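You operate a simulated robot arm through the tools that you are given. There is no shell and no other tool. Be economical: measure what you need, move in short steps, check, and stop when the job is done.

Carry out the task below with a simulated robot arm. There is one attempt and no reset: what you move stays moved.

TASK
Put things in order on the surface of the table. At the end: the juice bottle (marked "PEAR JUICE") stands where the green muffin stood; the clear sage jar is on the white patterned plate; the green muffin stands on top of the yellow cheese wedge; the pink muffin stands on top of the yellow apple; the blue egg cup stands where the juice bottle stood; whatever was shut is shut again. Leave all else as you found it, and nothing knocked over.

The check looks at the end state, three seconds after you hand in, the way a careful person would. Anything else that was tipped, shoved, dropped, spilled or broken makes it a failure.

THE ROBOT
A 7-joint arm with a two-finger parallel gripper, fixed in place. Base frame: the origin is at the foot of the arm, x ahead of it, y to its left, z up; the work surface is at about z = 750. Lengths are in mm, angles in rad, forces in N, time in s.
With the tool pointing down near the work surface it reaches from about 300 to 680 mm from the base axis. Its first joint turns from -1.152 to 1.152 rad. Payload 1.57 kg.
The TCP is the grasp point between the finger pads, 30 mm short of the fingertips. In the tool frame z runs along the fingers and y along their closing line. The gripper opens to 110 mm. The fingers are 24 mm wide and 12 mm thick; the gripper's body (48 by 112 mm) begins 78 mm behind the TCP.
Orientation is that of the tool frame in the base frame, as a unit quaternion [x, y, z, w]. With the fingers straight down and closing along the base's y, the tool's x points along the base's -x, its y along +y and its z along -z.

THE INTERFACE
- The arm moves only by the tool move_arm. Its argument "rows" is a list of rows, each a list of 7 numbers: the finger opening in mm, from 0 to 110, then the shift along the base's x, y, z in units of 20 mm (1.0 is 20 mm), then the turn, a rotation vector about the base's x, y, z in units of 5 degrees (1.0 is 5 degrees). In form: [[claw, tx, ty, tz, ax, ay, az], ...]. A call has 1 to 12 rows; each row shifts and turns the commanded pose from where the row before left it. A call with a number of a shift or a turn outside -1 to 1 is refused whole. A row lasts 0.2 s, in which the tool goes at most 50 mm and 0.15 rad; a call with a longer step from one row to the next is refused whole, and so is a gripper value outside its range. Where a pose cannot be reached the arm comes as near as it can. A force on the tool above 40 N (or 10 N above the force at the start of the call, whichever is more), or a blocked arm, ends the call early, and 0.2 s more pass. The fingers move at their own pace (about 108 mm/s each) and stop on an object; they squeeze with about 27 N. The grip force told is the motor's: it shows also when the fingers shut on nothing. Time passes only in rows, and 0.2 s behind the last, so rows that do not move let the fingers close. The reply holds the time, the measured pose of the TCP, the force on the tool along the base axes, the opening and the grip force, in the units named above and with some noise.
- Cameras (640 x 400 px; columns grow to the right, rows downward): "scene" is fixed at [148.9, -381, 1399.3]; the picture's right is [0.89, -0.46, 0.00], its down [-0.28, -0.54, -0.79] and it looks along [0.37, 0.70, -0.61] (base axes); focal length 335 px, centre (320, 200). "wrist" rides on the gripper at [70, 16, -141] in the tool frame; the picture's right is [-0.23, 0.97, 0.00], its down [-0.86, -0.20, -0.48] and it looks along [-0.47, -0.11, 0.88] (tool axes); focal length 222 px, centre (320, 200). There is no depth. A picture from a camera that has moved, and an enlarged one, comes with that camera's place and axes in the base frame and with its lens.
- camera(camera): a new picture of that camera. No time passes.
- enlarge(camera, box): a new picture of the part [left, top, right, bottom] of that camera's present view, enlarged. No time passes.
- finish_job(): hands the job in; it is judged then, once.

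Work in short steps. Places have to be worked out from the pictures, the camera data and where the tool is seen: move nearer, look again, correct. Check each grasp and each placing, and mend what went wrong. You have 120 turns and 64 pictures in all, those below and enlarged ones among them. Open the gripper and draw the arm clear of the work before you hand the job in, unless the task says otherwise; then end with one line.

The tools are called as a command line: name --pt "numbers of a row" for each row, then --argument value for the rest, lists and objects as JSON in quotes. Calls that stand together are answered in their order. move_arm: Moves the arm, as the interface text tells. Its arguments: {"type":"object","properties":{"rows":{"type":"array","items":{"type":"array","items":{"type":"number"}}}},"required":["rows"]} The other tools are called the same way: camera (camera) takes a picture; enlarge (camera, box) takes an enlarged picture of a part of a camera's view; finish_job () hands the job in.

At the start:

```text
t: 0.0
ee_pos: [413.4, 105.9, 1048.4]
orientation: [0.0, 1.0, 0.0, -0.001]
wrist_force: [0.1, 0.0, 0.0]
width: 109.8
grasp_force: 0.0
```

scene: 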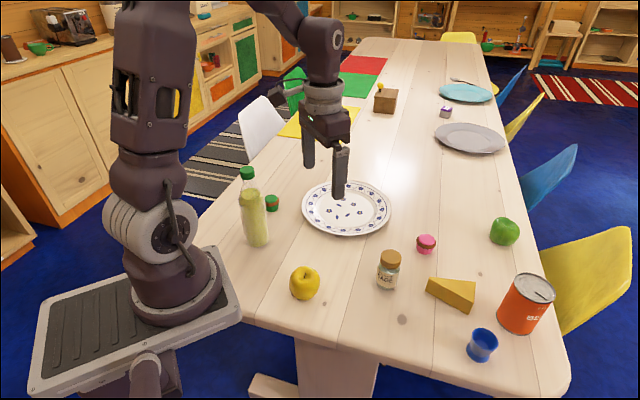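
wrist: 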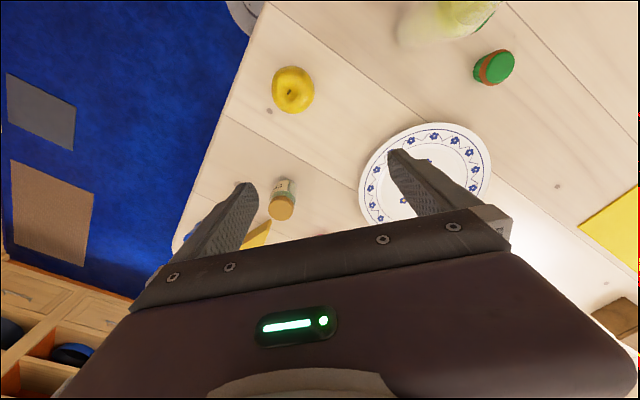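

The scene picture gives rough places for everything. I enlarge both halves of the working area to refine them before moving.

enlarge --camera "scene" --box '[220, 150, 400, 310]'

enlarge --camera "scene" --box '[370, 210, 560, 370]'

```text
2.50 times, centred on (310, 230) of scene
camera zoom: at [148.9, -381.0, 1399.3], right [0.89, -0.46, 0.0], down [-0.28, -0.54, -0.79], along [0.37, 0.7, -0.61], focal length 837 px, centre (345, 125)
```

zoom: 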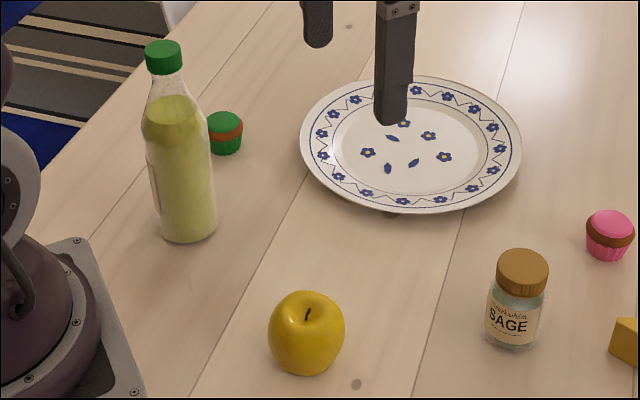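

```text
2.50 times, centred on (465, 290) of scene
camera zoom: at [148.9, -381.0, 1399.3], right [0.89, -0.46, 0.0], down [-0.28, -0.54, -0.79], along [0.37, 0.7, -0.61], focal length 837 px, centre (-42, -25)
```

zoom: 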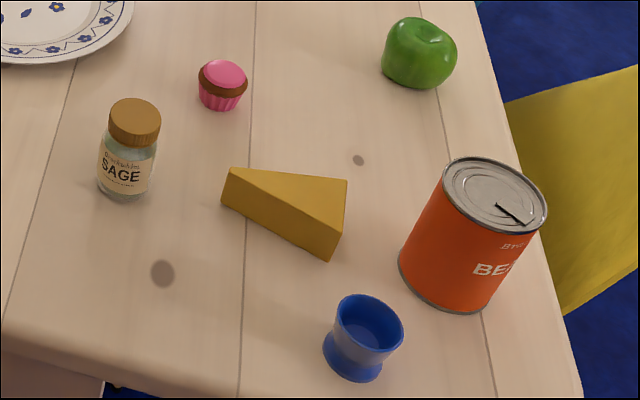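

The green muffin looks to be near (391, 392) and the bottle near (307, 292). I move high toward the muffin to look from above.

move_arm --pt "90 0 1 0 0 0 0" --pt "90 0 1 0 0 0 0" --pt "90 0 1 0 0 0 0" --pt "90 0 1 0 0 0 0" --pt "90 0 1 0 0 0 0" --pt "90 0 1 0 0 0 0" --pt "90 0 1 0 0 0 0" --pt "90 0 1 0 0 0 0" --pt "90 0 1 0 0 0 0" --pt "90 0 1 0 0 0 0" --pt "90 0 1 0 0 0 0" --pt "90 -1 1 0 0 0 0"

move_arm --pt "90 0 1 -0.5 0 0 0" --pt "90 0 1 -1 0 0 0" --pt "90 0 0.3 -1 0 0 0" --pt "90 0 0 -1 0 0 0" --pt "90 0 0 -1 0 0 0"

camera --camera "wrist"

camera --camera "scene"

```text
t: 2.6
ee_pos: [391.6, 347.7, 1049.1]
orientation: [0.0, 1.0, 0.0, 0.0]
wrist_force: [-0.4, -0.5, -0.4]
width: 90.1
grasp_force: 0.0
```

```text
t: 3.8
ee_pos: [391.9, 392.2, 958.2]
orientation: [-0.001, 1.0, 0.001, 0.0]
wrist_force: [0.0, 0.5, -0.6]
width: 90.0
grasp_force: 0.0
```

```text
59 pictures are left
camera wrist: at [321.6, 409.5, 1099.3], right [0.23, 0.97, 0.0], down [0.86, -0.2, 0.48], along [0.47, -0.11, -0.88], focal length 222 px, centre (320, 200)
```

wrist: 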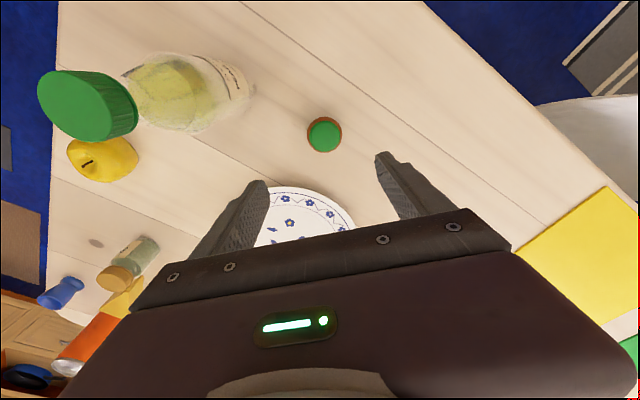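

```text
58 pictures are left
```

scene: 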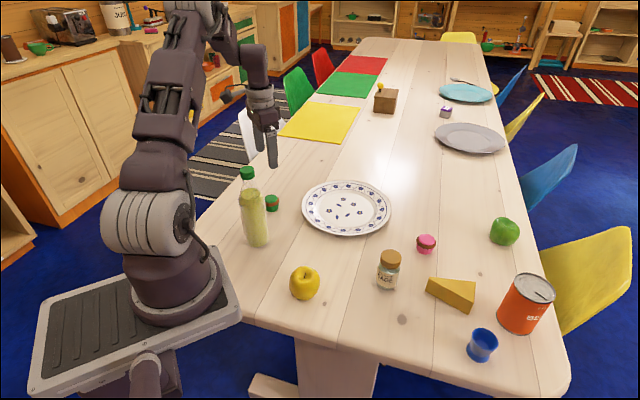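

The two views agree on the muffin at about (392, 397), about 50 mm wide. I descend around it with the fingers open to 90.

move_arm --pt "90 0 0.25 -1 0 0 0" --pt "90 0 0 -1 0 0 0" --pt "90 0 0 -1 0 0 0" --pt "90 0 0 -1 0 0 0" --pt "90 0 0 -1 0 0 0" --pt "90 0 0 -1 0 0 0"

camera --camera "wrist"

```text
t: 5.2
ee_pos: [393.2, 397.1, 839.4]
orientation: [0.0, 1.0, 0.0, 0.0]
wrist_force: [0.3, -1.1, 0.7]
width: 90.0
grasp_force: 0.1
```

```text
57 pictures are left
camera wrist: at [322.6, 414.5, 980.0], right [0.23, 0.97, 0.0], down [0.86, -0.2, 0.48], along [0.47, -0.11, -0.88], focal length 222 px, centre (320, 200)
```

wrist: 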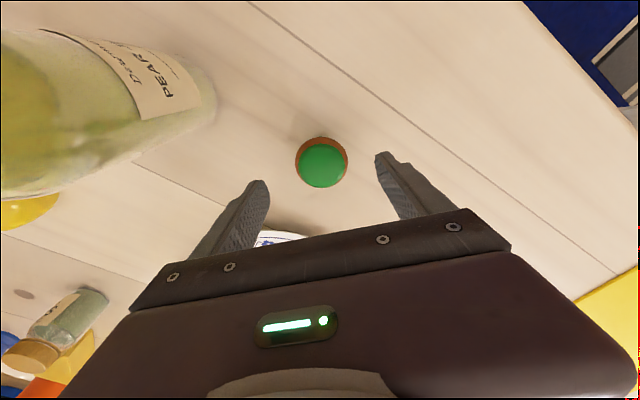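

The muffin is at about (391, 399), nearly between the fingers. I lower to about z = 786 and close.

move_arm --pt "90 -0.1 0.1 -1 0 0 0" --pt "90 0 0 -1 0 0 0" --pt "90 0 0 -0.65 0 0 0" --pt "90 0 0 0 0 0 0" --pt "40 0 0 0 0 0 0" --pt "40 0 0 0 0 0 0" --pt "40 0 0 0 0 0 0"

camera --camera "wrist"

```text
t: 6.8
ee_pos: [390.0, 399.9, 785.5]
orientation: [0.0, 1.0, 0.0, 0.0]
wrist_force: [-0.2, 0.7, -0.4]
width: 48.1
grasp_force: 26.8
```

```text
56 pictures are left
camera wrist: at [320.4, 416.6, 926.6], right [0.23, 0.97, 0.0], down [0.86, -0.2, 0.48], along [0.47, -0.11, -0.88], focal length 222 px, centre (320, 200)
```

wrist: 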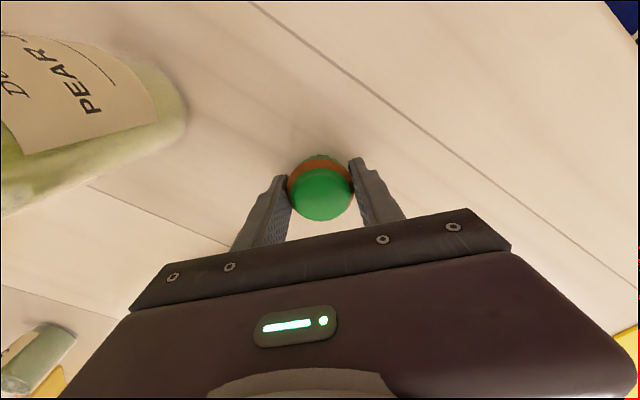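

Grip holds at 48 mm; the muffin stood at about (390, 400), which I keep for the bottle. I lift to about 945 and carry it toward the cheese.

move_arm --pt "40 0 0 0.5 0 0 0" --pt "40 0 0 1 0 0 0" --pt "40 0 0 1 0 0 0" --pt "40 0 0 1 0 0 0" --pt "40 0 0 1 0 0 0" --pt "40 0 0 1 0 0 0" --pt "40 0 0 1 0 0 0" --pt "40 0.3 -0.5 1 0 0 0" --pt "40 0.5 -1 0.5 0 0 0" --pt "40 0.5 -1 0 0 0 0" --pt "40 0.5 -1 0 0 0 0" --pt "40 0.5 -1 0 0 0 0"

move_arm --pt "40 0.5 -1 0 0 0 0" --pt "40 0.5 -1 0 0 0 0" --pt "40 0.5 -1 0 0 0 0" --pt "40 0.5 -1 0 0 0 0" --pt "40 0.5 -1 0 0 0 0" --pt "40 0.5 -1 0 0 0 0" --pt "40 0.5 -1 0 0 0 0" --pt "40 0.5 -1 0 0 0 0" --pt "40 0.5 -1 0 0 0 0" --pt "40 0.5 -1 0 0 0 0" --pt "40 0.5 -1 0 0 0 0" --pt "40 0.5 -1 0 0 0 0"

move_arm --pt "40 0.5 -1 0 0 0 0" --pt "40 0.5 -1 0 0 0 0" --pt "40 0.5 -1 0 0 0 0" --pt "40 0.5 -1 0 0 0 0" --pt "40 0.5 -1 0 0 0 0" --pt "40 0.5 -1 0 0 0 0"

camera --camera "wrist"

camera --camera "scene"

```text
t: 9.4
ee_pos: [437.1, 309.1, 944.6]
orientation: [0.0, 1.0, 0.0, 0.0]
wrist_force: [0.8, -0.1, 0.2]
width: 47.9
grasp_force: 27.0
```

```text
t: 12.0
ee_pos: [558.3, 69.3, 946.3]
orientation: [-0.001, 1.0, 0.0, 0.0]
wrist_force: [0.0, -0.3, 0.0]
width: 48.0
grasp_force: 26.4
```

```text
t: 13.4
ee_pos: [615.9, -50.3, 946.2]
orientation: [-0.001, 1.0, -0.001, 0.0]
wrist_force: [0.3, -0.6, 0.2]
width: 48.1
grasp_force: 27.1
```

```text
55 pictures are left
camera wrist: at [546.1, -34.1, 1087.6], right [0.23, 0.97, 0.0], down [0.86, -0.2, 0.48], along [0.47, -0.11, -0.88], focal length 222 px, centre (320, 200)
```

wrist: 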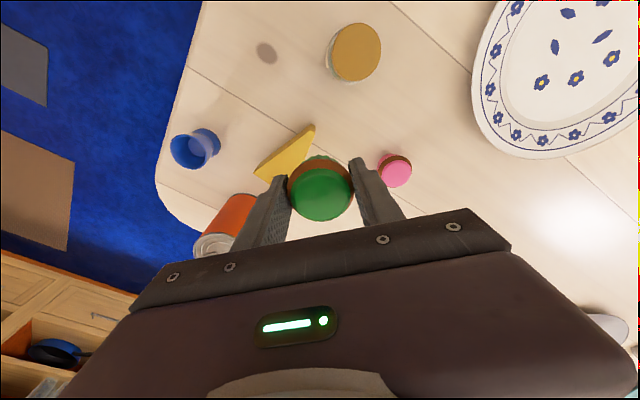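

```text
54 pictures are left
```

scene: 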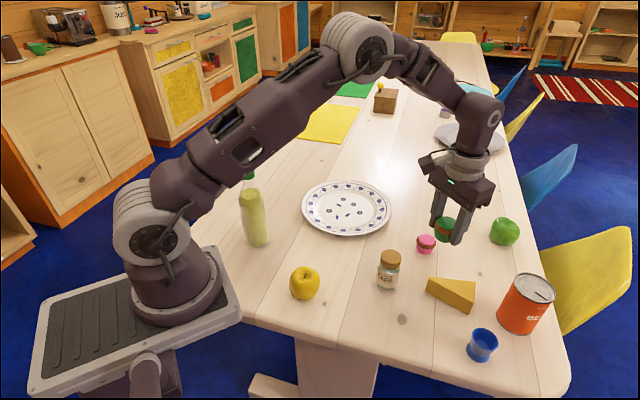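

The cheese is visible and unblocked in both views. I enlarge to find its corners and height.

enlarge --camera "scene" --box '[410, 260, 490, 320]'

enlarge --camera "wrist" --box '[240, 100, 340, 200]'

```text
6.67 times, centred on (450, 290) of scene
camera zoom: at [148.9, -381.0, 1399.3], right [0.89, -0.46, 0.0], down [-0.28, -0.54, -0.79], along [0.37, 0.7, -0.61], focal length 2232 px, centre (-547, -400)
```

zoom: 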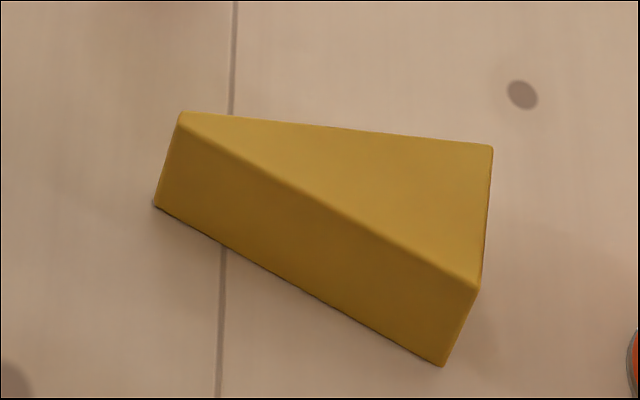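

```text
4.00 times, centred on (290, 150) of wrist
camera zoom: at [546.1, -34.1, 1087.6], right [0.23, 0.97, 0.0], down [0.86, -0.2, 0.48], along [0.47, -0.11, -0.88], focal length 888 px, centre (440, 400)
```

zoom: 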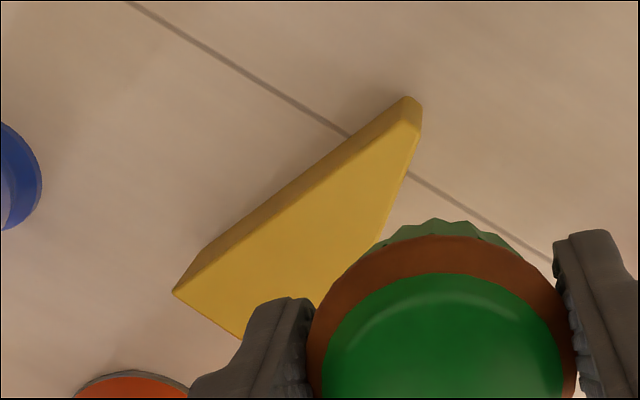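

Top corners of the cheese work out to about (600,-57), (637,-151), (683,-117), top at z ≈ 800, so the muffin belongs at about (647,-116). I go there and down to about z = 856, then look.

move_arm --pt "40 0.5 -1 0 0 0 0" --pt "40 0.5 -1 0 0 0 0" --pt "40 0.5 -1 0 0 0 0" --pt "40 0.08 -0.31 -0.5 0 0 0" --pt "40 0 0 -1 0 0 0" --pt "40 0 0 -1 0 0 0" --pt "40 0 0 -1 0 0 0" --pt "40 0 0 -1 0 0 0"

enlarge --camera "scene" --box '[400, 220, 520, 320]'

camera --camera "wrist"

```text
t: 15.2
ee_pos: [648.2, -115.8, 855.8]
orientation: [0.0, 1.0, 0.0, 0.0]
wrist_force: [-0.9, -0.8, -0.5]
width: 48.0
grasp_force: 26.7
```

```text
4.00 times, centred on (460, 270) of scene
camera zoom: at [148.9, -381.0, 1399.3], right [0.89, -0.46, 0.0], down [-0.28, -0.54, -0.79], along [0.37, 0.7, -0.61], focal length 1340 px, centre (-240, -80)
```

zoom: 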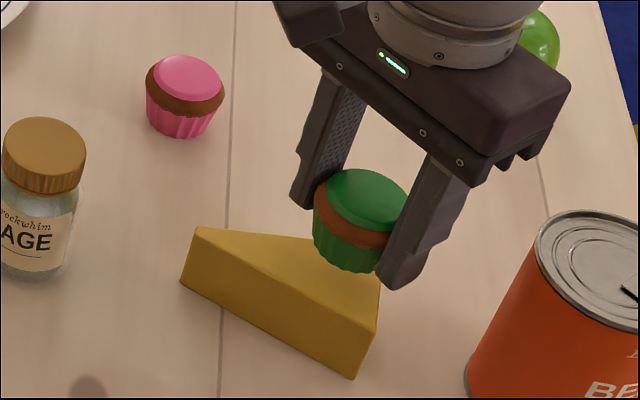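

```text
50 pictures are left
camera wrist: at [578.2, -99.7, 995.8], right [0.23, 0.97, 0.0], down [0.85, -0.2, 0.48], along [0.47, -0.11, -0.88], focal length 222 px, centre (320, 200)
```

wrist: 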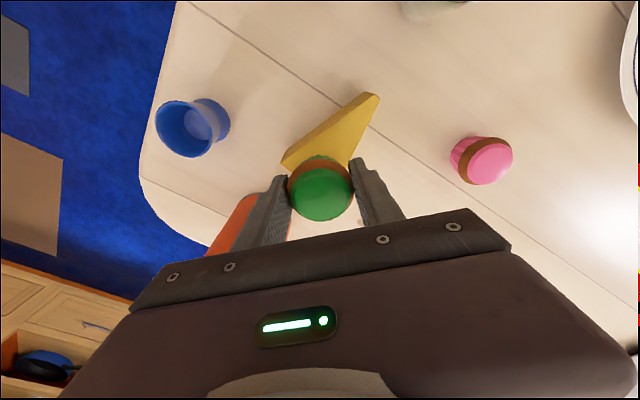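

The muffin is over the wide part of the cheese, about 20 mm above it. I lower gently, watching force.

move_arm --pt "40 0 0 -0.5 0 0 0" --pt "40 0 0 -0.3 0 0 0" --pt "40 0 0 -0.1 0 0 0" --pt "40 0 0 0 0 0 0"

enlarge --camera "scene" --box '[420, 250, 500, 310]'

```text
t: 16.2
ee_pos: [649.3, -116.0, 837.8]
orientation: [-0.001, 1.0, 0.0, 0.0]
wrist_force: [0.3, 0.0, -1.3]
width: 47.8
grasp_force: 26.7
```

```text
6.67 times, centred on (460, 280) of scene
camera zoom: at [148.9, -381.0, 1399.3], right [0.89, -0.46, 0.0], down [-0.28, -0.54, -0.79], along [0.37, 0.7, -0.61], focal length 2232 px, centre (-613, -333)
```

zoom: 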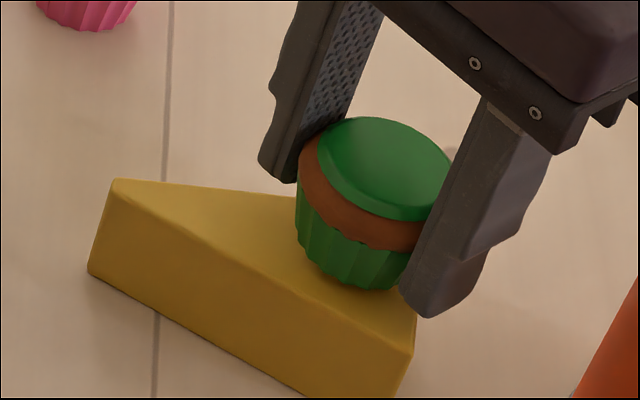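

It is within a millimetre or two of the cheese. I lower in 1 mm steps to contact.

move_arm --pt "40 0 0 -0.05 0 0 0" --pt "40 0 0 -0.05 0 0 0" --pt "40 0 0 0 0 0 0"

```text
t: 17.0
ee_pos: [648.7, -116.2, 836.1]
orientation: [0.001, 1.0, 0.0, 0.0]
wrist_force: [-0.7, 0.2, -0.4]
width: 48.1
grasp_force: 27.2
```

move_arm --pt "40 0 0 -0.05 0 0 0" --pt "40 0 0 -0.05 0 0 0" --pt "40 0 0 0 0 0 0"

```text
t: 17.8
ee_pos: [649.8, -118.0, 833.9]
orientation: [-0.001, 1.0, 0.0, 0.001]
wrist_force: [0.4, -0.1, -0.6]
width: 47.8
grasp_force: 27.2
```

Still no contact force (pose noise about 1 mm), so I continue down in small steps.

move_arm --pt "40 0 0 -0.05 0 0 0" --pt "40 0 0 -0.05 0 0 0" --pt "40 0 0 0 0 0 0"

enlarge --camera "scene" --box '[420, 250, 500, 310]'

```text
t: 18.6
ee_pos: [648.5, -116.8, 831.4]
orientation: [0.0, 1.0, -0.001, 0.0]
wrist_force: [0.5, -0.7, -0.2]
width: 47.9
grasp_force: 27.3
```

```text
6.67 times, centred on (460, 280) of scene
camera zoom: at [148.9, -381.0, 1399.3], right [0.89, -0.46, 0.0], down [-0.28, -0.54, -0.79], along [0.37, 0.7, -0.61], focal length 2232 px, centre (-613, -333)
```

zoom: 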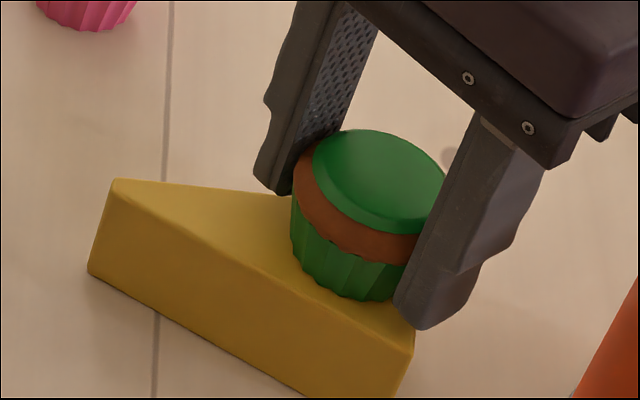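

Still a hair above the cheese and well inside its edges. I go on down in small steps.

move_arm --pt "40 0 0 -0.05 0 0 0" --pt "40 0 0 -0.05 0 0 0" --pt "40 0 0 0 0 0 0"

```text
t: 19.4
ee_pos: [647.5, -115.8, 830.3]
orientation: [0.0, 1.0, 0.001, 0.001]
wrist_force: [-1.4, 1.4, 4.5]
width: 47.9
grasp_force: 27.0
```

Contact shows (+4.5 N). I release gently and rise.

move_arm --pt "50 0 0 0 0 0 0" --pt "56 0 0 0 0 0 0" --pt "66 0 0 0 0 0 0" --pt "70 0 0 0.4 0 0 0" --pt "70 0 0 1 0 0 0" --pt "70 0 0 1 0 0 0" --pt "70 0 0 1 0 0 0" --pt "70 0 0 1 0 0 0" --pt "70 0 0 1 0 0 0"

camera --camera "wrist"

enlarge --camera "scene" --box '[400, 230, 520, 330]'

```text
t: 21.4
ee_pos: [648.4, -117.2, 936.3]
orientation: [0.0, 1.0, 0.0, 0.0]
wrist_force: [0.5, 0.1, -0.4]
width: 70.1
grasp_force: 0.0
```

```text
47 pictures are left
camera wrist: at [577.1, -99.9, 1078.5], right [0.23, 0.97, 0.0], down [0.86, -0.2, 0.48], along [0.47, -0.11, -0.88], focal length 222 px, centre (320, 200)
```

wrist: 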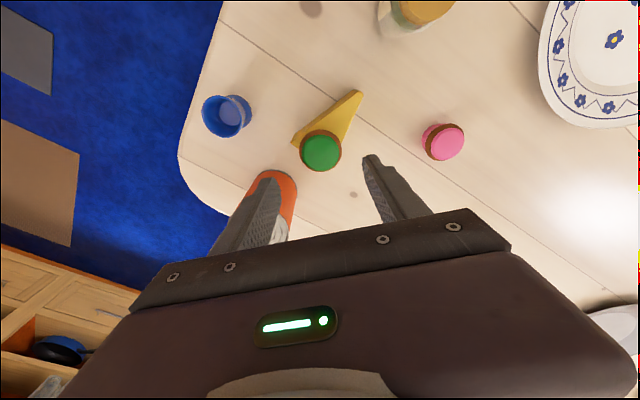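

```text
4.00 times, centred on (460, 280) of scene
camera zoom: at [148.9, -381.0, 1399.3], right [0.89, -0.46, 0.0], down [-0.28, -0.54, -0.79], along [0.37, 0.7, -0.61], focal length 1340 px, centre (-240, -120)
```

zoom: 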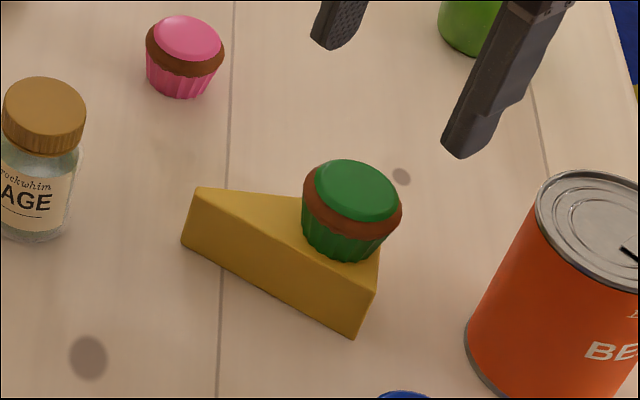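

The green muffin sits well on the cheese. Next is the pink muffin, at about (685, 37); that is at the edge of reach, so I approach and see how the arm gets there.

move_arm --pt "90 0.2 1 0 0 0 0" --pt "90 0.2 1 0 0 0 0" --pt "90 0.2 1 0 0 0 0" --pt "90 0.2 1 0 0 0 0" --pt "90 0.3 1 -0.5 0 0 0" --pt "90 0.3 1 -0.5 0 0 0" --pt "90 0.3 1 -0.5 0 0 0" --pt "90 0.1 0.65 -1 0 0 0" --pt "90 0 0 -0.8 0 0 0"

camera --camera "wrist"

```text
t: 23.4
ee_pos: [685.1, 37.1, 872.3]
orientation: [0.001, 1.0, 0.0, 0.0]
wrist_force: [0.0, -0.4, 0.0]
width: 90.2
grasp_force: 0.1
```

```text
45 pictures are left
camera wrist: at [614.8, 53.7, 1013.5], right [0.23, 0.97, 0.0], down [0.85, -0.2, 0.48], along [0.47, -0.11, -0.88], focal length 222 px, centre (320, 200)
```

wrist: 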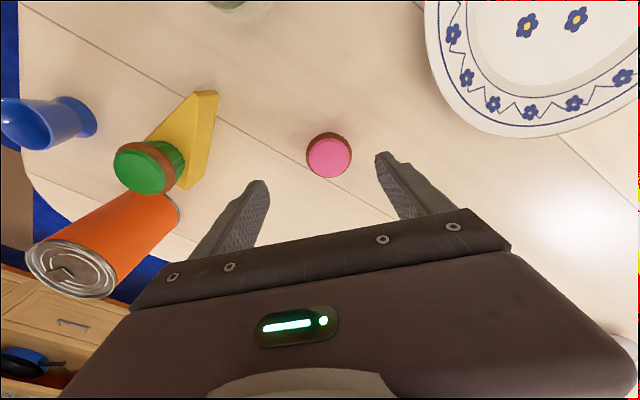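

The wrist view puts the pink muffin at about (688, 45). I correct and descend.

move_arm --pt "90 0.1 0.4 -1 0 0 0" --pt "90 0.05 0 -1 0 0 0" --pt "90 0 0 -0.8 0 0 0" --pt "90 0 0 -0.7 0 0 0" --pt "90 0 0 0 0 0 0"

camera --camera "wrist"

```text
t: 24.6
ee_pos: [687.4, 45.0, 801.6]
orientation: [0.0, 1.0, 0.0, 0.0]
wrist_force: [0.7, 0.5, -0.7]
width: 89.8
grasp_force: 0.0
```

```text
44 pictures are left
camera wrist: at [616.5, 60.1, 941.9], right [0.23, 0.97, 0.0], down [0.85, -0.2, 0.48], along [0.47, -0.11, -0.88], focal length 222 px, centre (320, 200)
```

wrist: 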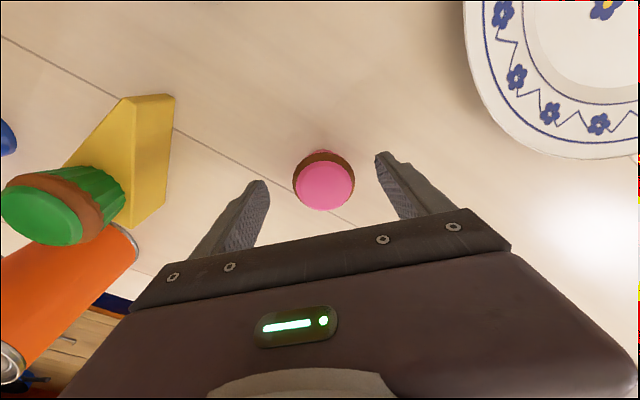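

The muffin is centred at about (686, 47). I lower to 786 and close.

move_arm --pt "90 0 0.08 -0.5 0 0 0" --pt "90 0 0 -0.28 0 0 0" --pt "90 0 0 0 0 0 0" --pt "40 0 0 0 0 0 0" --pt "40 0 0 0 0 0 0" --pt "40 0 0 0 0 0 0"

camera --camera "wrist"

```text
t: 26.0
ee_pos: [687.0, 45.7, 786.8]
orientation: [0.0, 1.0, 0.0, 0.0]
wrist_force: [-0.2, 0.5, -0.7]
width: 47.4
grasp_force: 26.8
```

```text
43 pictures are left
camera wrist: at [616.8, 62.2, 927.9], right [0.23, 0.97, 0.0], down [0.85, -0.2, 0.48], along [0.47, -0.11, -0.88], focal length 222 px, centre (320, 200)
```

wrist: 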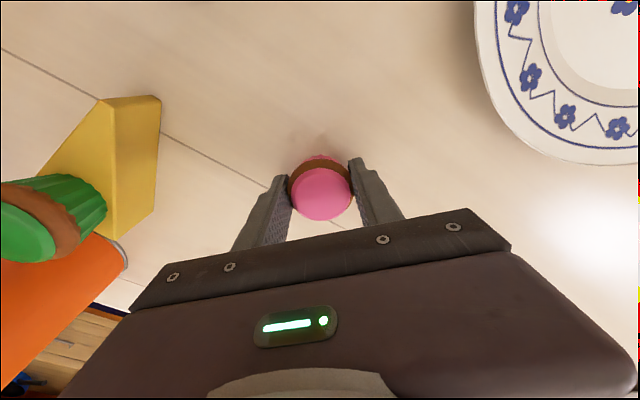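

Gripped at 47 mm. I lift and carry it back toward the yellow apple.

move_arm --pt "40 0 0 0.5 0 0 0" --pt "40 0 0 1 0 0 0" --pt "40 0 0 1 0 0 0" --pt "40 0 0 1 0 0 0" --pt "40 0 0 1 0 0 0" --pt "40 -0.5 0 1 0 0 0" --pt "40 -1 0 1 0 0 0" --pt "40 -1 0 1 0 0 0" --pt "40 -1 0 0.5 0 0 0" --pt "40 -1 0 0 0 0 0" --pt "40 -1 0 0 0 0 0" --pt "40 -1 0 0 0 0 0"

move_arm --pt "40 -1 0 0 0 0 0" --pt "40 -1 0 0 0 0 0" --pt "40 -1 0 0 0 0 0" --pt "40 -1 0 0 0 0 0" --pt "40 -1 0 0 0 0 0" --pt "40 -1 0 0 0 0 0" --pt "40 -1 0 0 0 0 0" --pt "40 -1 0 0 0 0 0" --pt "40 -0.5 0 0 0 0 0" --pt "40 0 0 0 0 0 0"

camera --camera "wrist"

enlarge --camera "scene" --box '[264, 235, 360, 305]'

```text
t: 28.6
ee_pos: [556.7, 45.4, 944.9]
orientation: [0.0, 1.0, -0.001, 0.0]
wrist_force: [-0.3, -0.4, -0.6]
width: 47.6
grasp_force: 26.9
```

```text
t: 30.8
ee_pos: [386.7, 45.8, 945.4]
orientation: [0.0, 1.0, 0.0, -0.001]
wrist_force: [-0.3, -0.3, -1.1]
width: 47.1
grasp_force: 26.7
```

```text
42 pictures are left
camera wrist: at [317.2, 62.6, 1086.5], right [0.23, 0.97, 0.0], down [0.86, -0.2, 0.48], along [0.47, -0.11, -0.88], focal length 222 px, centre (320, 200)
```

wrist: 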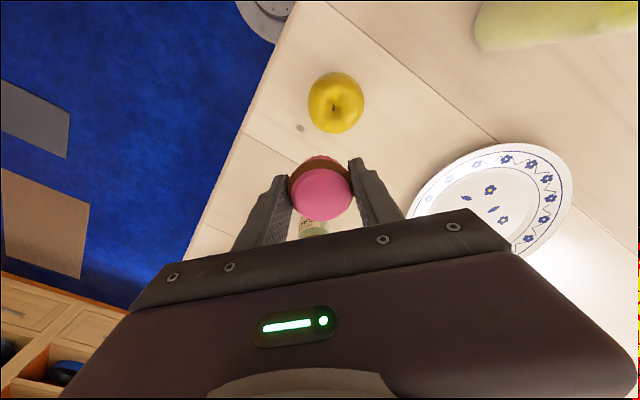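

```text
5.71 times, centred on (312, 270) of scene
camera zoom: at [148.9, -381.0, 1399.3], right [0.89, -0.46, 0.0], down [-0.28, -0.54, -0.79], along [0.37, 0.7, -0.61], focal length 1914 px, centre (366, -200)
```

zoom: 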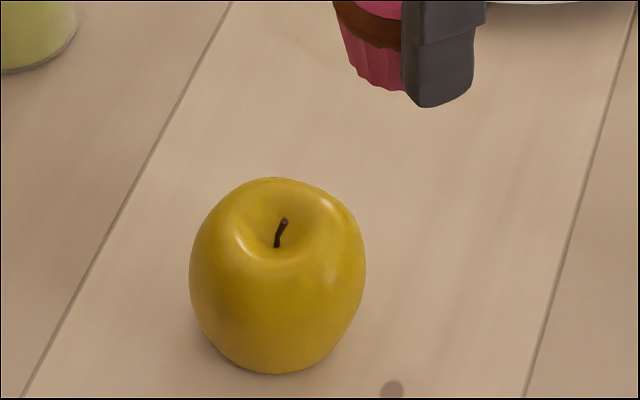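

The apple's centre comes out near (347, 72), with a dimple and stem. I drop nearer at an offset in x to get a sharper fix.

move_arm --pt "40 0.5 0.7 -0.5 0 0 0" --pt "40 0.5 0.65 -1 0 0 0" --pt "40 0 0 -1 0 0 0" --pt "40 0 0 -0.5 0 0 0"

enlarge --camera "wrist" --box '[240, 0, 400, 100]'

```text
t: 31.8
ee_pos: [408.3, 74.0, 885.5]
orientation: [0.0, 1.0, 0.001, 0.0]
wrist_force: [0.4, 0.8, 0.0]
width: 47.4
grasp_force: 27.5
```

```text
4.00 times, centred on (320, 50) of wrist
camera zoom: at [336.6, 88.8, 1026.3], right [0.23, 0.97, 0.0], down [0.86, -0.2, 0.48], along [0.47, -0.11, -0.88], focal length 888 px, centre (320, 800)
```

zoom: 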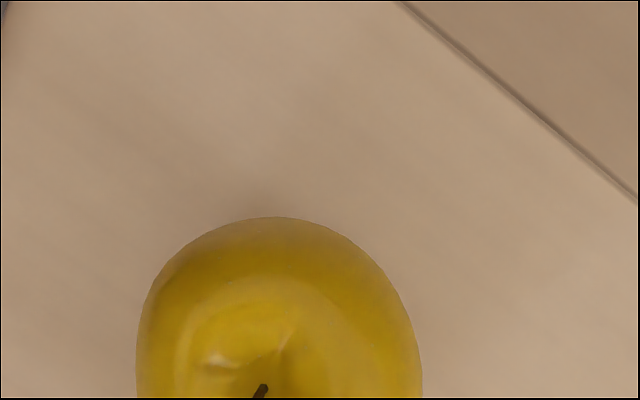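

The apple's centre is now pinned at about (348, 74). I move the muffin above it at this height and check.

move_arm --pt "40 -1 0 0 0 0 0" --pt "40 -1 0 0 0 0 0" --pt "40 -0.92 0 0 0 0 0" --pt "40 0 0 -0.5 0 0 0" --pt "40 0 0 0 0 0 0"

enlarge --camera "scene" --box '[256, 230, 352, 300]'

camera --camera "wrist"

```text
t: 33.0
ee_pos: [347.7, 72.8, 876.5]
orientation: [0.0, 1.0, 0.001, 0.001]
wrist_force: [-0.6, 0.0, 0.0]
width: 47.3
grasp_force: 27.3
```

```text
5.71 times, centred on (304, 265) of scene
camera zoom: at [148.9, -381.0, 1399.3], right [0.89, -0.46, 0.0], down [-0.28, -0.54, -0.79], along [0.37, 0.7, -0.61], focal length 1914 px, centre (411, -171)
```

zoom: 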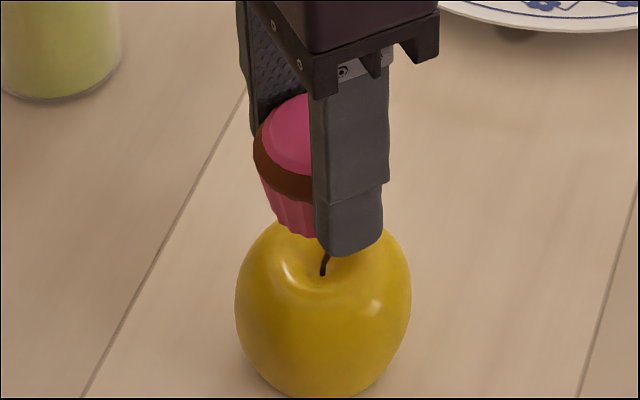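

```text
38 pictures are left
camera wrist: at [277.4, 89.3, 1017.4], right [0.23, 0.97, 0.0], down [0.86, -0.2, 0.48], along [0.47, -0.11, -0.88], focal length 222 px, centre (320, 200)
```

wrist: 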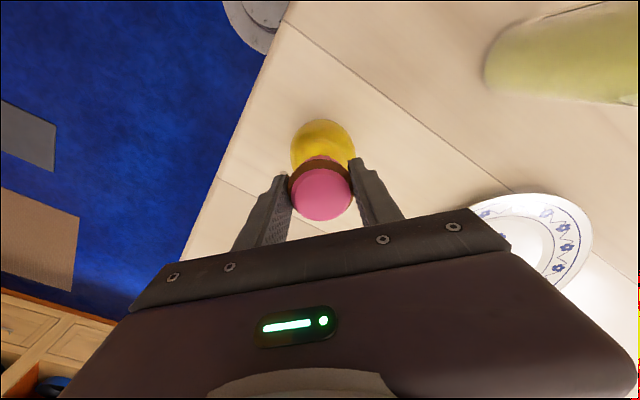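

Muffin and apple line up to within about 2 mm; I nudge by (+1.5, +1.5) and lower further, then look again.

move_arm --pt "40 0.07 0.08 -0.3 0 0 0" --pt "40 0 0 -0.3 0 0 0" --pt "40 0 0 -0.2 0 0 0" --pt "40 0 0 0 0 0 0"

enlarge --camera "scene" --box '[256, 230, 352, 300]'

```text
t: 34.0
ee_pos: [351.0, 74.5, 861.0]
orientation: [0.0, 1.0, 0.0, 0.0]
wrist_force: [-0.6, 0.4, -1.2]
width: 47.3
grasp_force: 26.7
```

```text
5.71 times, centred on (304, 265) of scene
camera zoom: at [148.9, -381.0, 1399.3], right [0.89, -0.46, 0.0], down [-0.28, -0.54, -0.79], along [0.37, 0.7, -0.61], focal length 1914 px, centre (411, -171)
```

zoom: 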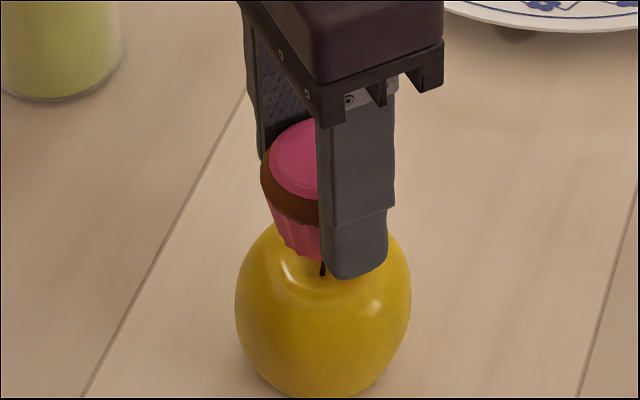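

It is about 2 mm too far in x, so I take 1.5 mm back and go on down in small steps.

move_arm --pt "40 -0.08 0 -0.08 0 0 0" --pt "40 0 0 -0.08 0 0 0" --pt "40 0 0 -0.08 0 0 0" --pt "40 0 0 -0.08 0 0 0" --pt "40 0 0 0 0 0 0"

```text
t: 35.2
ee_pos: [349.2, 74.8, 853.7]
orientation: [0.001, 1.0, 0.0, 0.001]
wrist_force: [-0.7, 0.6, -0.8]
width: 47.0
grasp_force: 27.5
```

move_arm --pt "40 0 0 -0.07 0 0 0" --pt "40 0 0 -0.07 0 0 0" --pt "40 0 0 0 0 0 0"

enlarge --camera "scene" --box '[256, 230, 352, 300]'

```text
t: 36.0
ee_pos: [349.0, 75.1, 850.6]
orientation: [0.0, 1.0, 0.0, 0.0]
wrist_force: [0.5, -0.7, 0.2]
width: 47.0
grasp_force: 26.9
```

```text
5.71 times, centred on (304, 265) of scene
camera zoom: at [148.9, -381.0, 1399.3], right [0.89, -0.46, 0.0], down [-0.28, -0.54, -0.79], along [0.37, 0.7, -0.61], focal length 1914 px, centre (411, -171)
```

zoom: 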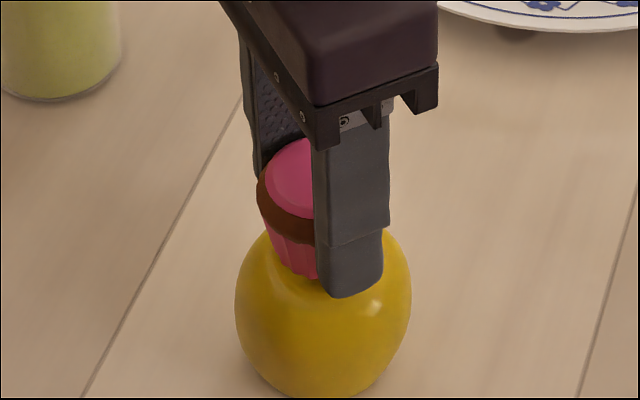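

Well centred and nearly down. I continue in about 1 mm steps.

move_arm --pt "40 0 0 -0.05 0 0 0" --pt "40 0 0 -0.05 0 0 0" --pt "40 0 0 0 0 0 0"

```text
t: 36.8
ee_pos: [347.4, 73.5, 848.4]
orientation: [0.0, 1.0, -0.001, 0.0]
wrist_force: [-0.3, 0.2, 0.3]
width: 47.0
grasp_force: 27.5
```

move_arm --pt "40 0 0 -0.05 0 0 0" --pt "40 0 0 -0.05 0 0 0" --pt "40 0 0 0 0 0 0"

```text
t: 37.6
ee_pos: [349.0, 73.8, 847.8]
orientation: [0.0, 1.0, 0.0, -0.001]
wrist_force: [-0.4, 0.6, -1.5]
width: 47.2
grasp_force: 27.8
```

No contact yet; I keep stepping down.

move_arm --pt "40 0 0 -0.05 0 0 0" --pt "40 0 0 -0.05 0 0 0" --pt "40 0 0 0 0 0 0"

```text
t: 38.4
ee_pos: [349.5, 73.7, 845.0]
orientation: [0.001, 1.0, 0.0, 0.0]
wrist_force: [-1.5, 1.7, 22.7]
width: 47.3
grasp_force: 27.4
```

Firm contact now (22.7 N upward, hardly any sideways force). I ease up half a millimetre and check.

move_arm --pt "40 0 0 0.03 0 0 0" --pt "40 0 0 0 0 0 0"

enlarge --camera "scene" --box '[256, 230, 352, 300]'

camera --camera "wrist"

```text
t: 39.0
ee_pos: [349.8, 74.4, 845.4]
orientation: [0.0, 1.0, 0.0, 0.0]
wrist_force: [1.7, 1.4, 11.0]
width: 47.1
grasp_force: 27.1
```

```text
5.71 times, centred on (304, 265) of scene
camera zoom: at [148.8, -381.0, 1399.3], right [0.89, -0.46, 0.0], down [-0.28, -0.54, -0.79], along [0.37, 0.7, -0.61], focal length 1914 px, centre (411, -171)
```

zoom: 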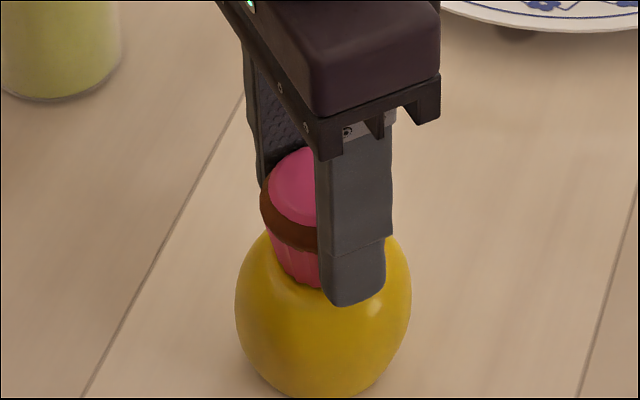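

```text
34 pictures are left
camera wrist: at [279.0, 90.8, 986.2], right [0.23, 0.97, 0.0], down [0.85, -0.2, 0.48], along [0.47, -0.11, -0.88], focal length 222 px, centre (320, 200)
```

wrist: 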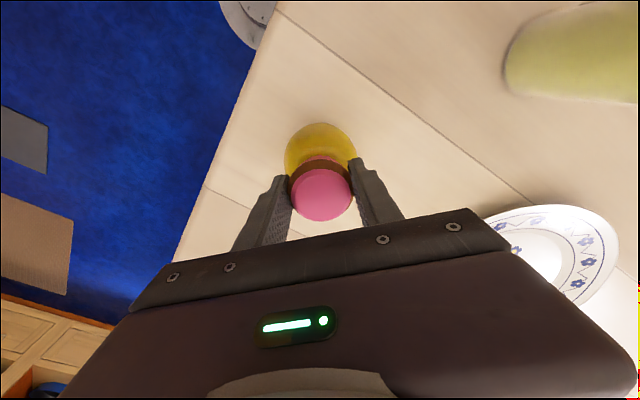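

Centred in both views. I ease off slightly more and release slowly, without lifting yet.

move_arm --pt "40 0 0 0.02 0 0 0" --pt "47 0 0 0 0 0 0" --pt "49 0 0 0 0 0 0" --pt "52 0 0 0 0 0 0" --pt "56 0 0 0 0 0 0"

enlarge --camera "scene" --box '[256, 230, 352, 300]'

```text
t: 40.2
ee_pos: [348.5, 73.1, 846.8]
orientation: [0.0, 1.0, 0.001, 0.0]
wrist_force: [-0.8, -0.1, 1.0]
width: 55.9
grasp_force: 0.1
```

```text
5.71 times, centred on (304, 265) of scene
camera zoom: at [148.9, -381.0, 1399.3], right [0.89, -0.46, 0.0], down [-0.28, -0.54, -0.79], along [0.37, 0.7, -0.61], focal length 1914 px, centre (411, -171)
```

zoom: 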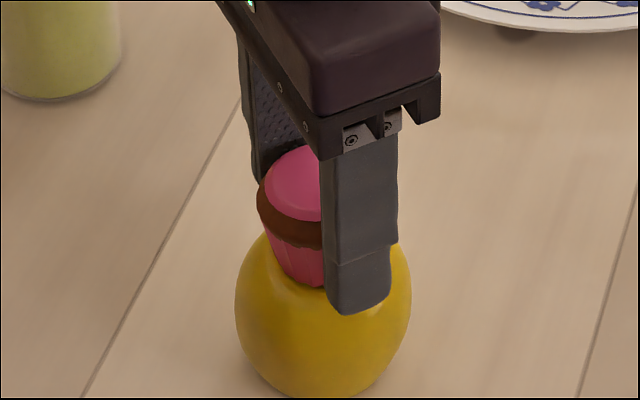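

The muffin stands by itself on the apple. I open wider and rise straight up.

move_arm --pt "66 0 0 0 0 0 0" --pt "76 0 0 0.2 0 0 0" --pt "76 0 0 0.8 0 0 0" --pt "76 0 0 1 0 0 0" --pt "76 0 0 1 0 0 0" --pt "76 0 0 1 0 0 0" --pt "76 0 0 1 0 0 0"

camera --camera "scene"

```text
t: 41.8
ee_pos: [350.2, 73.6, 946.1]
orientation: [-0.001, 1.0, 0.0, 0.0]
wrist_force: [0.5, -0.2, 0.1]
width: 76.1
grasp_force: 0.1
```

```text
32 pictures are left
```

scene: 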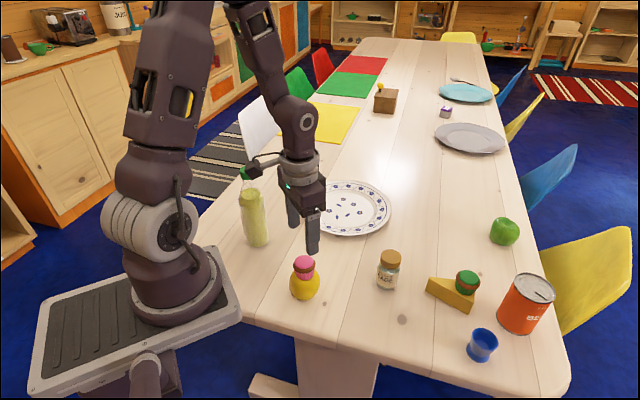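

Pink muffin is done. Now the sage jar near (533, 0); I move over toward it and look.

move_arm --pt "90 1 -0.3 0 0 0 0" --pt "90 1 -0.4 0 0 0 0" --pt "90 1 -0.4 0 0 0 0" --pt "90 1 -0.4 0 0 0 0" --pt "90 1 -0.4 0 0 0 0" --pt "90 1 -0.4 0 0 0 0" --pt "90 1 -0.4 0 0 0 0" --pt "90 1 -0.4 0 0 0 0" --pt "90 0.5 -0.3 0 0 0 0" --pt "90 0 0 0 0 0 0"

camera --camera "wrist"

```text
t: 44.0
ee_pos: [519.6, 5.8, 947.2]
orientation: [0.0, 1.0, 0.0, 0.0]
wrist_force: [0.0, -0.9, 0.0]
width: 89.8
grasp_force: 0.0
```

```text
31 pictures are left
camera wrist: at [448.7, 22.7, 1088.2], right [0.23, 0.97, 0.0], down [0.86, -0.2, 0.48], along [0.47, -0.11, -0.88], focal length 222 px, centre (320, 200)
```

wrist: 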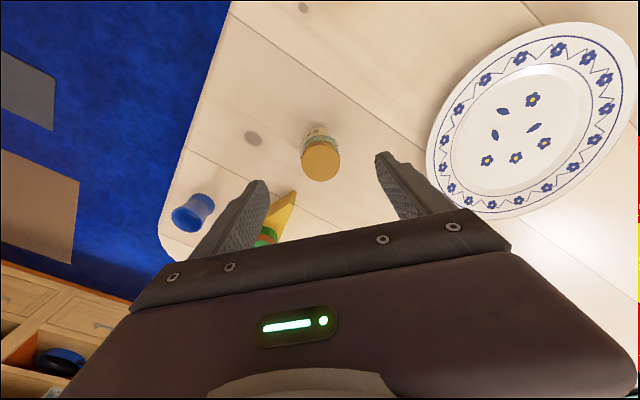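

The jar's lid puts it at about (528.5, 5), top near z = 845. I descend partway and check the centring.

move_arm --pt "90 0.45 0 -0.6 0 0 0" --pt "90 0 0 -1 0 0 0" --pt "90 0 0 -1 0 0 0" --pt "90 0 0 -0.5 0 0 0" --pt "90 0 0 0 0 0 0"

camera --camera "wrist"

```text
t: 45.2
ee_pos: [528.2, 5.8, 884.9]
orientation: [0.0, 1.0, -0.001, 0.0]
wrist_force: [0.3, -0.5, -0.3]
width: 89.9
grasp_force: 0.0
```

```text
30 pictures are left
camera wrist: at [457.4, 22.6, 1024.7], right [0.23, 0.97, 0.0], down [0.86, -0.2, 0.48], along [0.47, -0.11, -0.88], focal length 222 px, centre (320, 200)
```

wrist: 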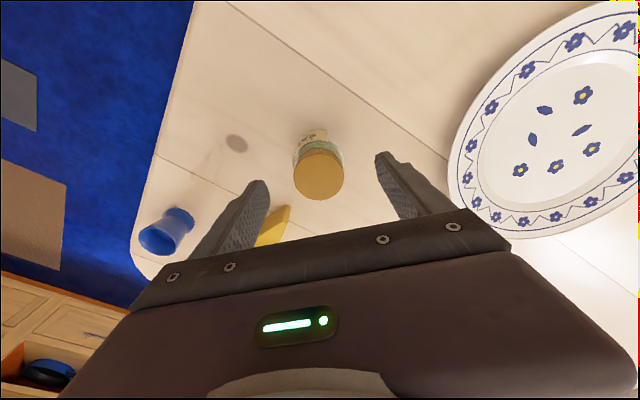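

The jar is centred between the fingers. I lower to about z = 797 and close on its body.

move_arm --pt "90 0 -0.04 -1 0 0 0" --pt "90 0 0 -1 0 0 0" --pt "90 0 0 -1 0 0 0" --pt "90 0 0 -1 0 0 0" --pt "90 0 0 -0.4 0 0 0" --pt "90 0 0 0 0 0 0" --pt "40 0 0 0 0 0 0" --pt "40 0 0 0 0 0 0" --pt "40 0 0 0 0 0 0"

camera --camera "wrist"

```text
t: 47.2
ee_pos: [529.1, 6.6, 794.1]
orientation: [0.0, 1.0, 0.0, 0.0]
wrist_force: [0.7, -0.2, 0.3]
width: 53.0
grasp_force: 26.9
```

```text
29 pictures are left
camera wrist: at [457.6, 23.5, 936.7], right [0.23, 0.97, 0.0], down [0.86, -0.2, 0.48], along [0.47, -0.11, -0.88], focal length 222 px, centre (320, 200)
```

wrist: 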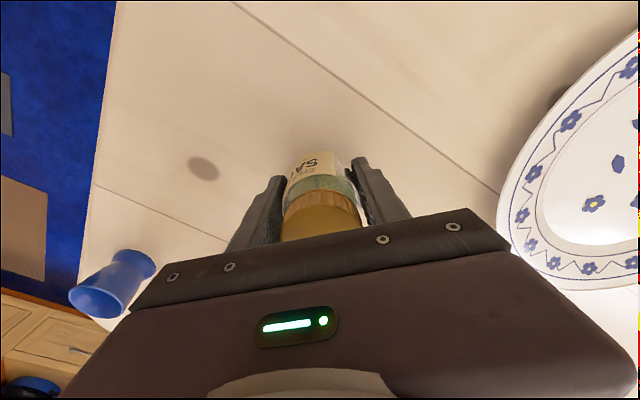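

Gripped at 53 mm. I lift and carry it to just above the plate, then look.

move_arm --pt "40 0 0 0.5 0 0 0" --pt "40 0 0 1 0 0 0" --pt "40 0 0 1 0 0 0" --pt "40 0 0 1 0 0 0" --pt "40 0 0 1 0 0 0" --pt "40 0.1 0.5 0 0 0 0" --pt "40 0.2 1 0 0 0 0" --pt "40 0.2 1 0 0 0 0" --pt "40 0.2 1 0 0 0 0" --pt "40 0.2 1 0 0 0 0" --pt "40 0.2 1 0 0 0 0" --pt "40 0.2 1 0 0 0 0"

move_arm --pt "40 0.2 1 0 0 0 0" --pt "40 0.2 1 0 0 0 0" --pt "40 0.2 1 0 0 0 0" --pt "40 0.2 1 0 0 0 0" --pt "40 0.2 1 0 0 0 0" --pt "40 0 0.5 0 0 0 0" --pt "40 0 0 0 0 0 0"

camera --camera "wrist"

camera --camera "scene"

```text
t: 49.8
ee_pos: [554.7, 135.9, 885.2]
orientation: [0.0, 1.0, 0.0, 0.0]
wrist_force: [-0.5, -0.4, -0.9]
width: 52.7
grasp_force: 27.3
```

```text
t: 51.4
ee_pos: [573.9, 246.5, 887.3]
orientation: [0.0, 1.0, 0.0, 0.0]
wrist_force: [0.5, -0.4, -1.2]
width: 53.1
grasp_force: 27.3
```

```text
28 pictures are left
camera wrist: at [504.6, 262.9, 1027.5], right [0.23, 0.97, 0.0], down [0.86, -0.2, 0.48], along [0.47, -0.11, -0.88], focal length 222 px, centre (320, 200)
```

wrist: 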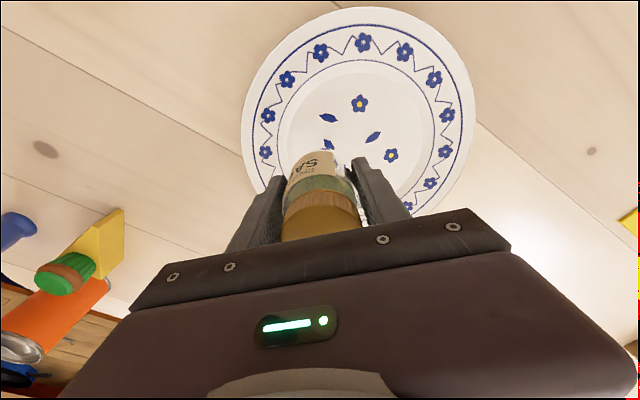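

```text
27 pictures are left
```

scene: 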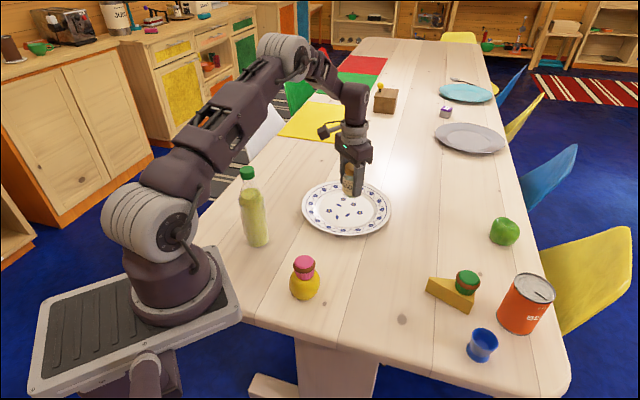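

The plate's centre works out to about (592, 288), flat radius about 90 mm. I go to (584, 284) and lower most of the way.

move_arm --pt "40 0.25 0.9 0 0 0 0" --pt "40 0.25 0.95 0 0 0 0" --pt "40 0 0 -1 0 0 0" --pt "40 0 0 -1 0 0 0" --pt "40 0 0 -1 0 0 0" --pt "40 0 0 0 0 0 0"

enlarge --camera "scene" --box '[290, 150, 410, 250]'

```text
t: 52.8
ee_pos: [583.3, 283.6, 826.2]
orientation: [0.0, 1.0, 0.0, -0.001]
wrist_force: [-0.1, 0.1, -1.6]
width: 53.0
grasp_force: 26.9
```

```text
4.00 times, centred on (350, 200) of scene
camera zoom: at [148.9, -381.0, 1399.3], right [0.89, -0.46, 0.0], down [-0.28, -0.54, -0.79], along [0.37, 0.7, -0.61], focal length 1340 px, centre (200, 200)
```

zoom: 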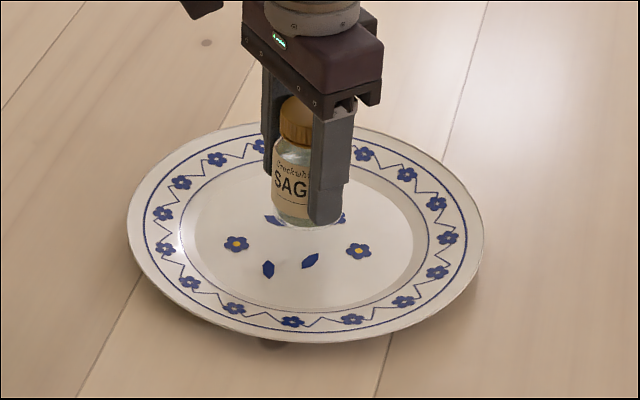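

Over the plate's flat. I lower slowly to contact.

move_arm --pt "40 0 0 -0.2 0 0 0" --pt "40 0 0 -0.2 0 0 0" --pt "40 0 0 -0.15 0 0 0" --pt "40 0 0 -0.1 0 0 0" --pt "40 0 0 0 0 0 0"

```text
t: 54.0
ee_pos: [583.7, 282.1, 813.6]
orientation: [0.0, 1.0, 0.0, 0.0]
wrist_force: [-0.4, -0.2, -2.0]
width: 53.1
grasp_force: 27.2
```

move_arm --pt "40 0 0 -0.08 0 0 0" --pt "40 0 0 -0.06 0 0 0" --pt "40 0 0 -0.06 0 0 0" --pt "40 0 0 0 0 0 0"

```text
t: 55.0
ee_pos: [583.2, 283.9, 808.4]
orientation: [0.0, 1.0, 0.0, 0.0]
wrist_force: [-0.1, -0.5, -2.0]
width: 52.9
grasp_force: 26.8
```

Not down yet; I continue.

move_arm --pt "40 0 0 -0.06 0 0 0" --pt "40 0 0 -0.06 0 0 0" --pt "40 0 0 0 0 0 0"

```text
t: 55.8
ee_pos: [582.5, 282.9, 805.6]
orientation: [0.0, 1.0, 0.0, 0.0]
wrist_force: [-0.1, 0.9, -1.2]
width: 52.9
grasp_force: 27.0
```

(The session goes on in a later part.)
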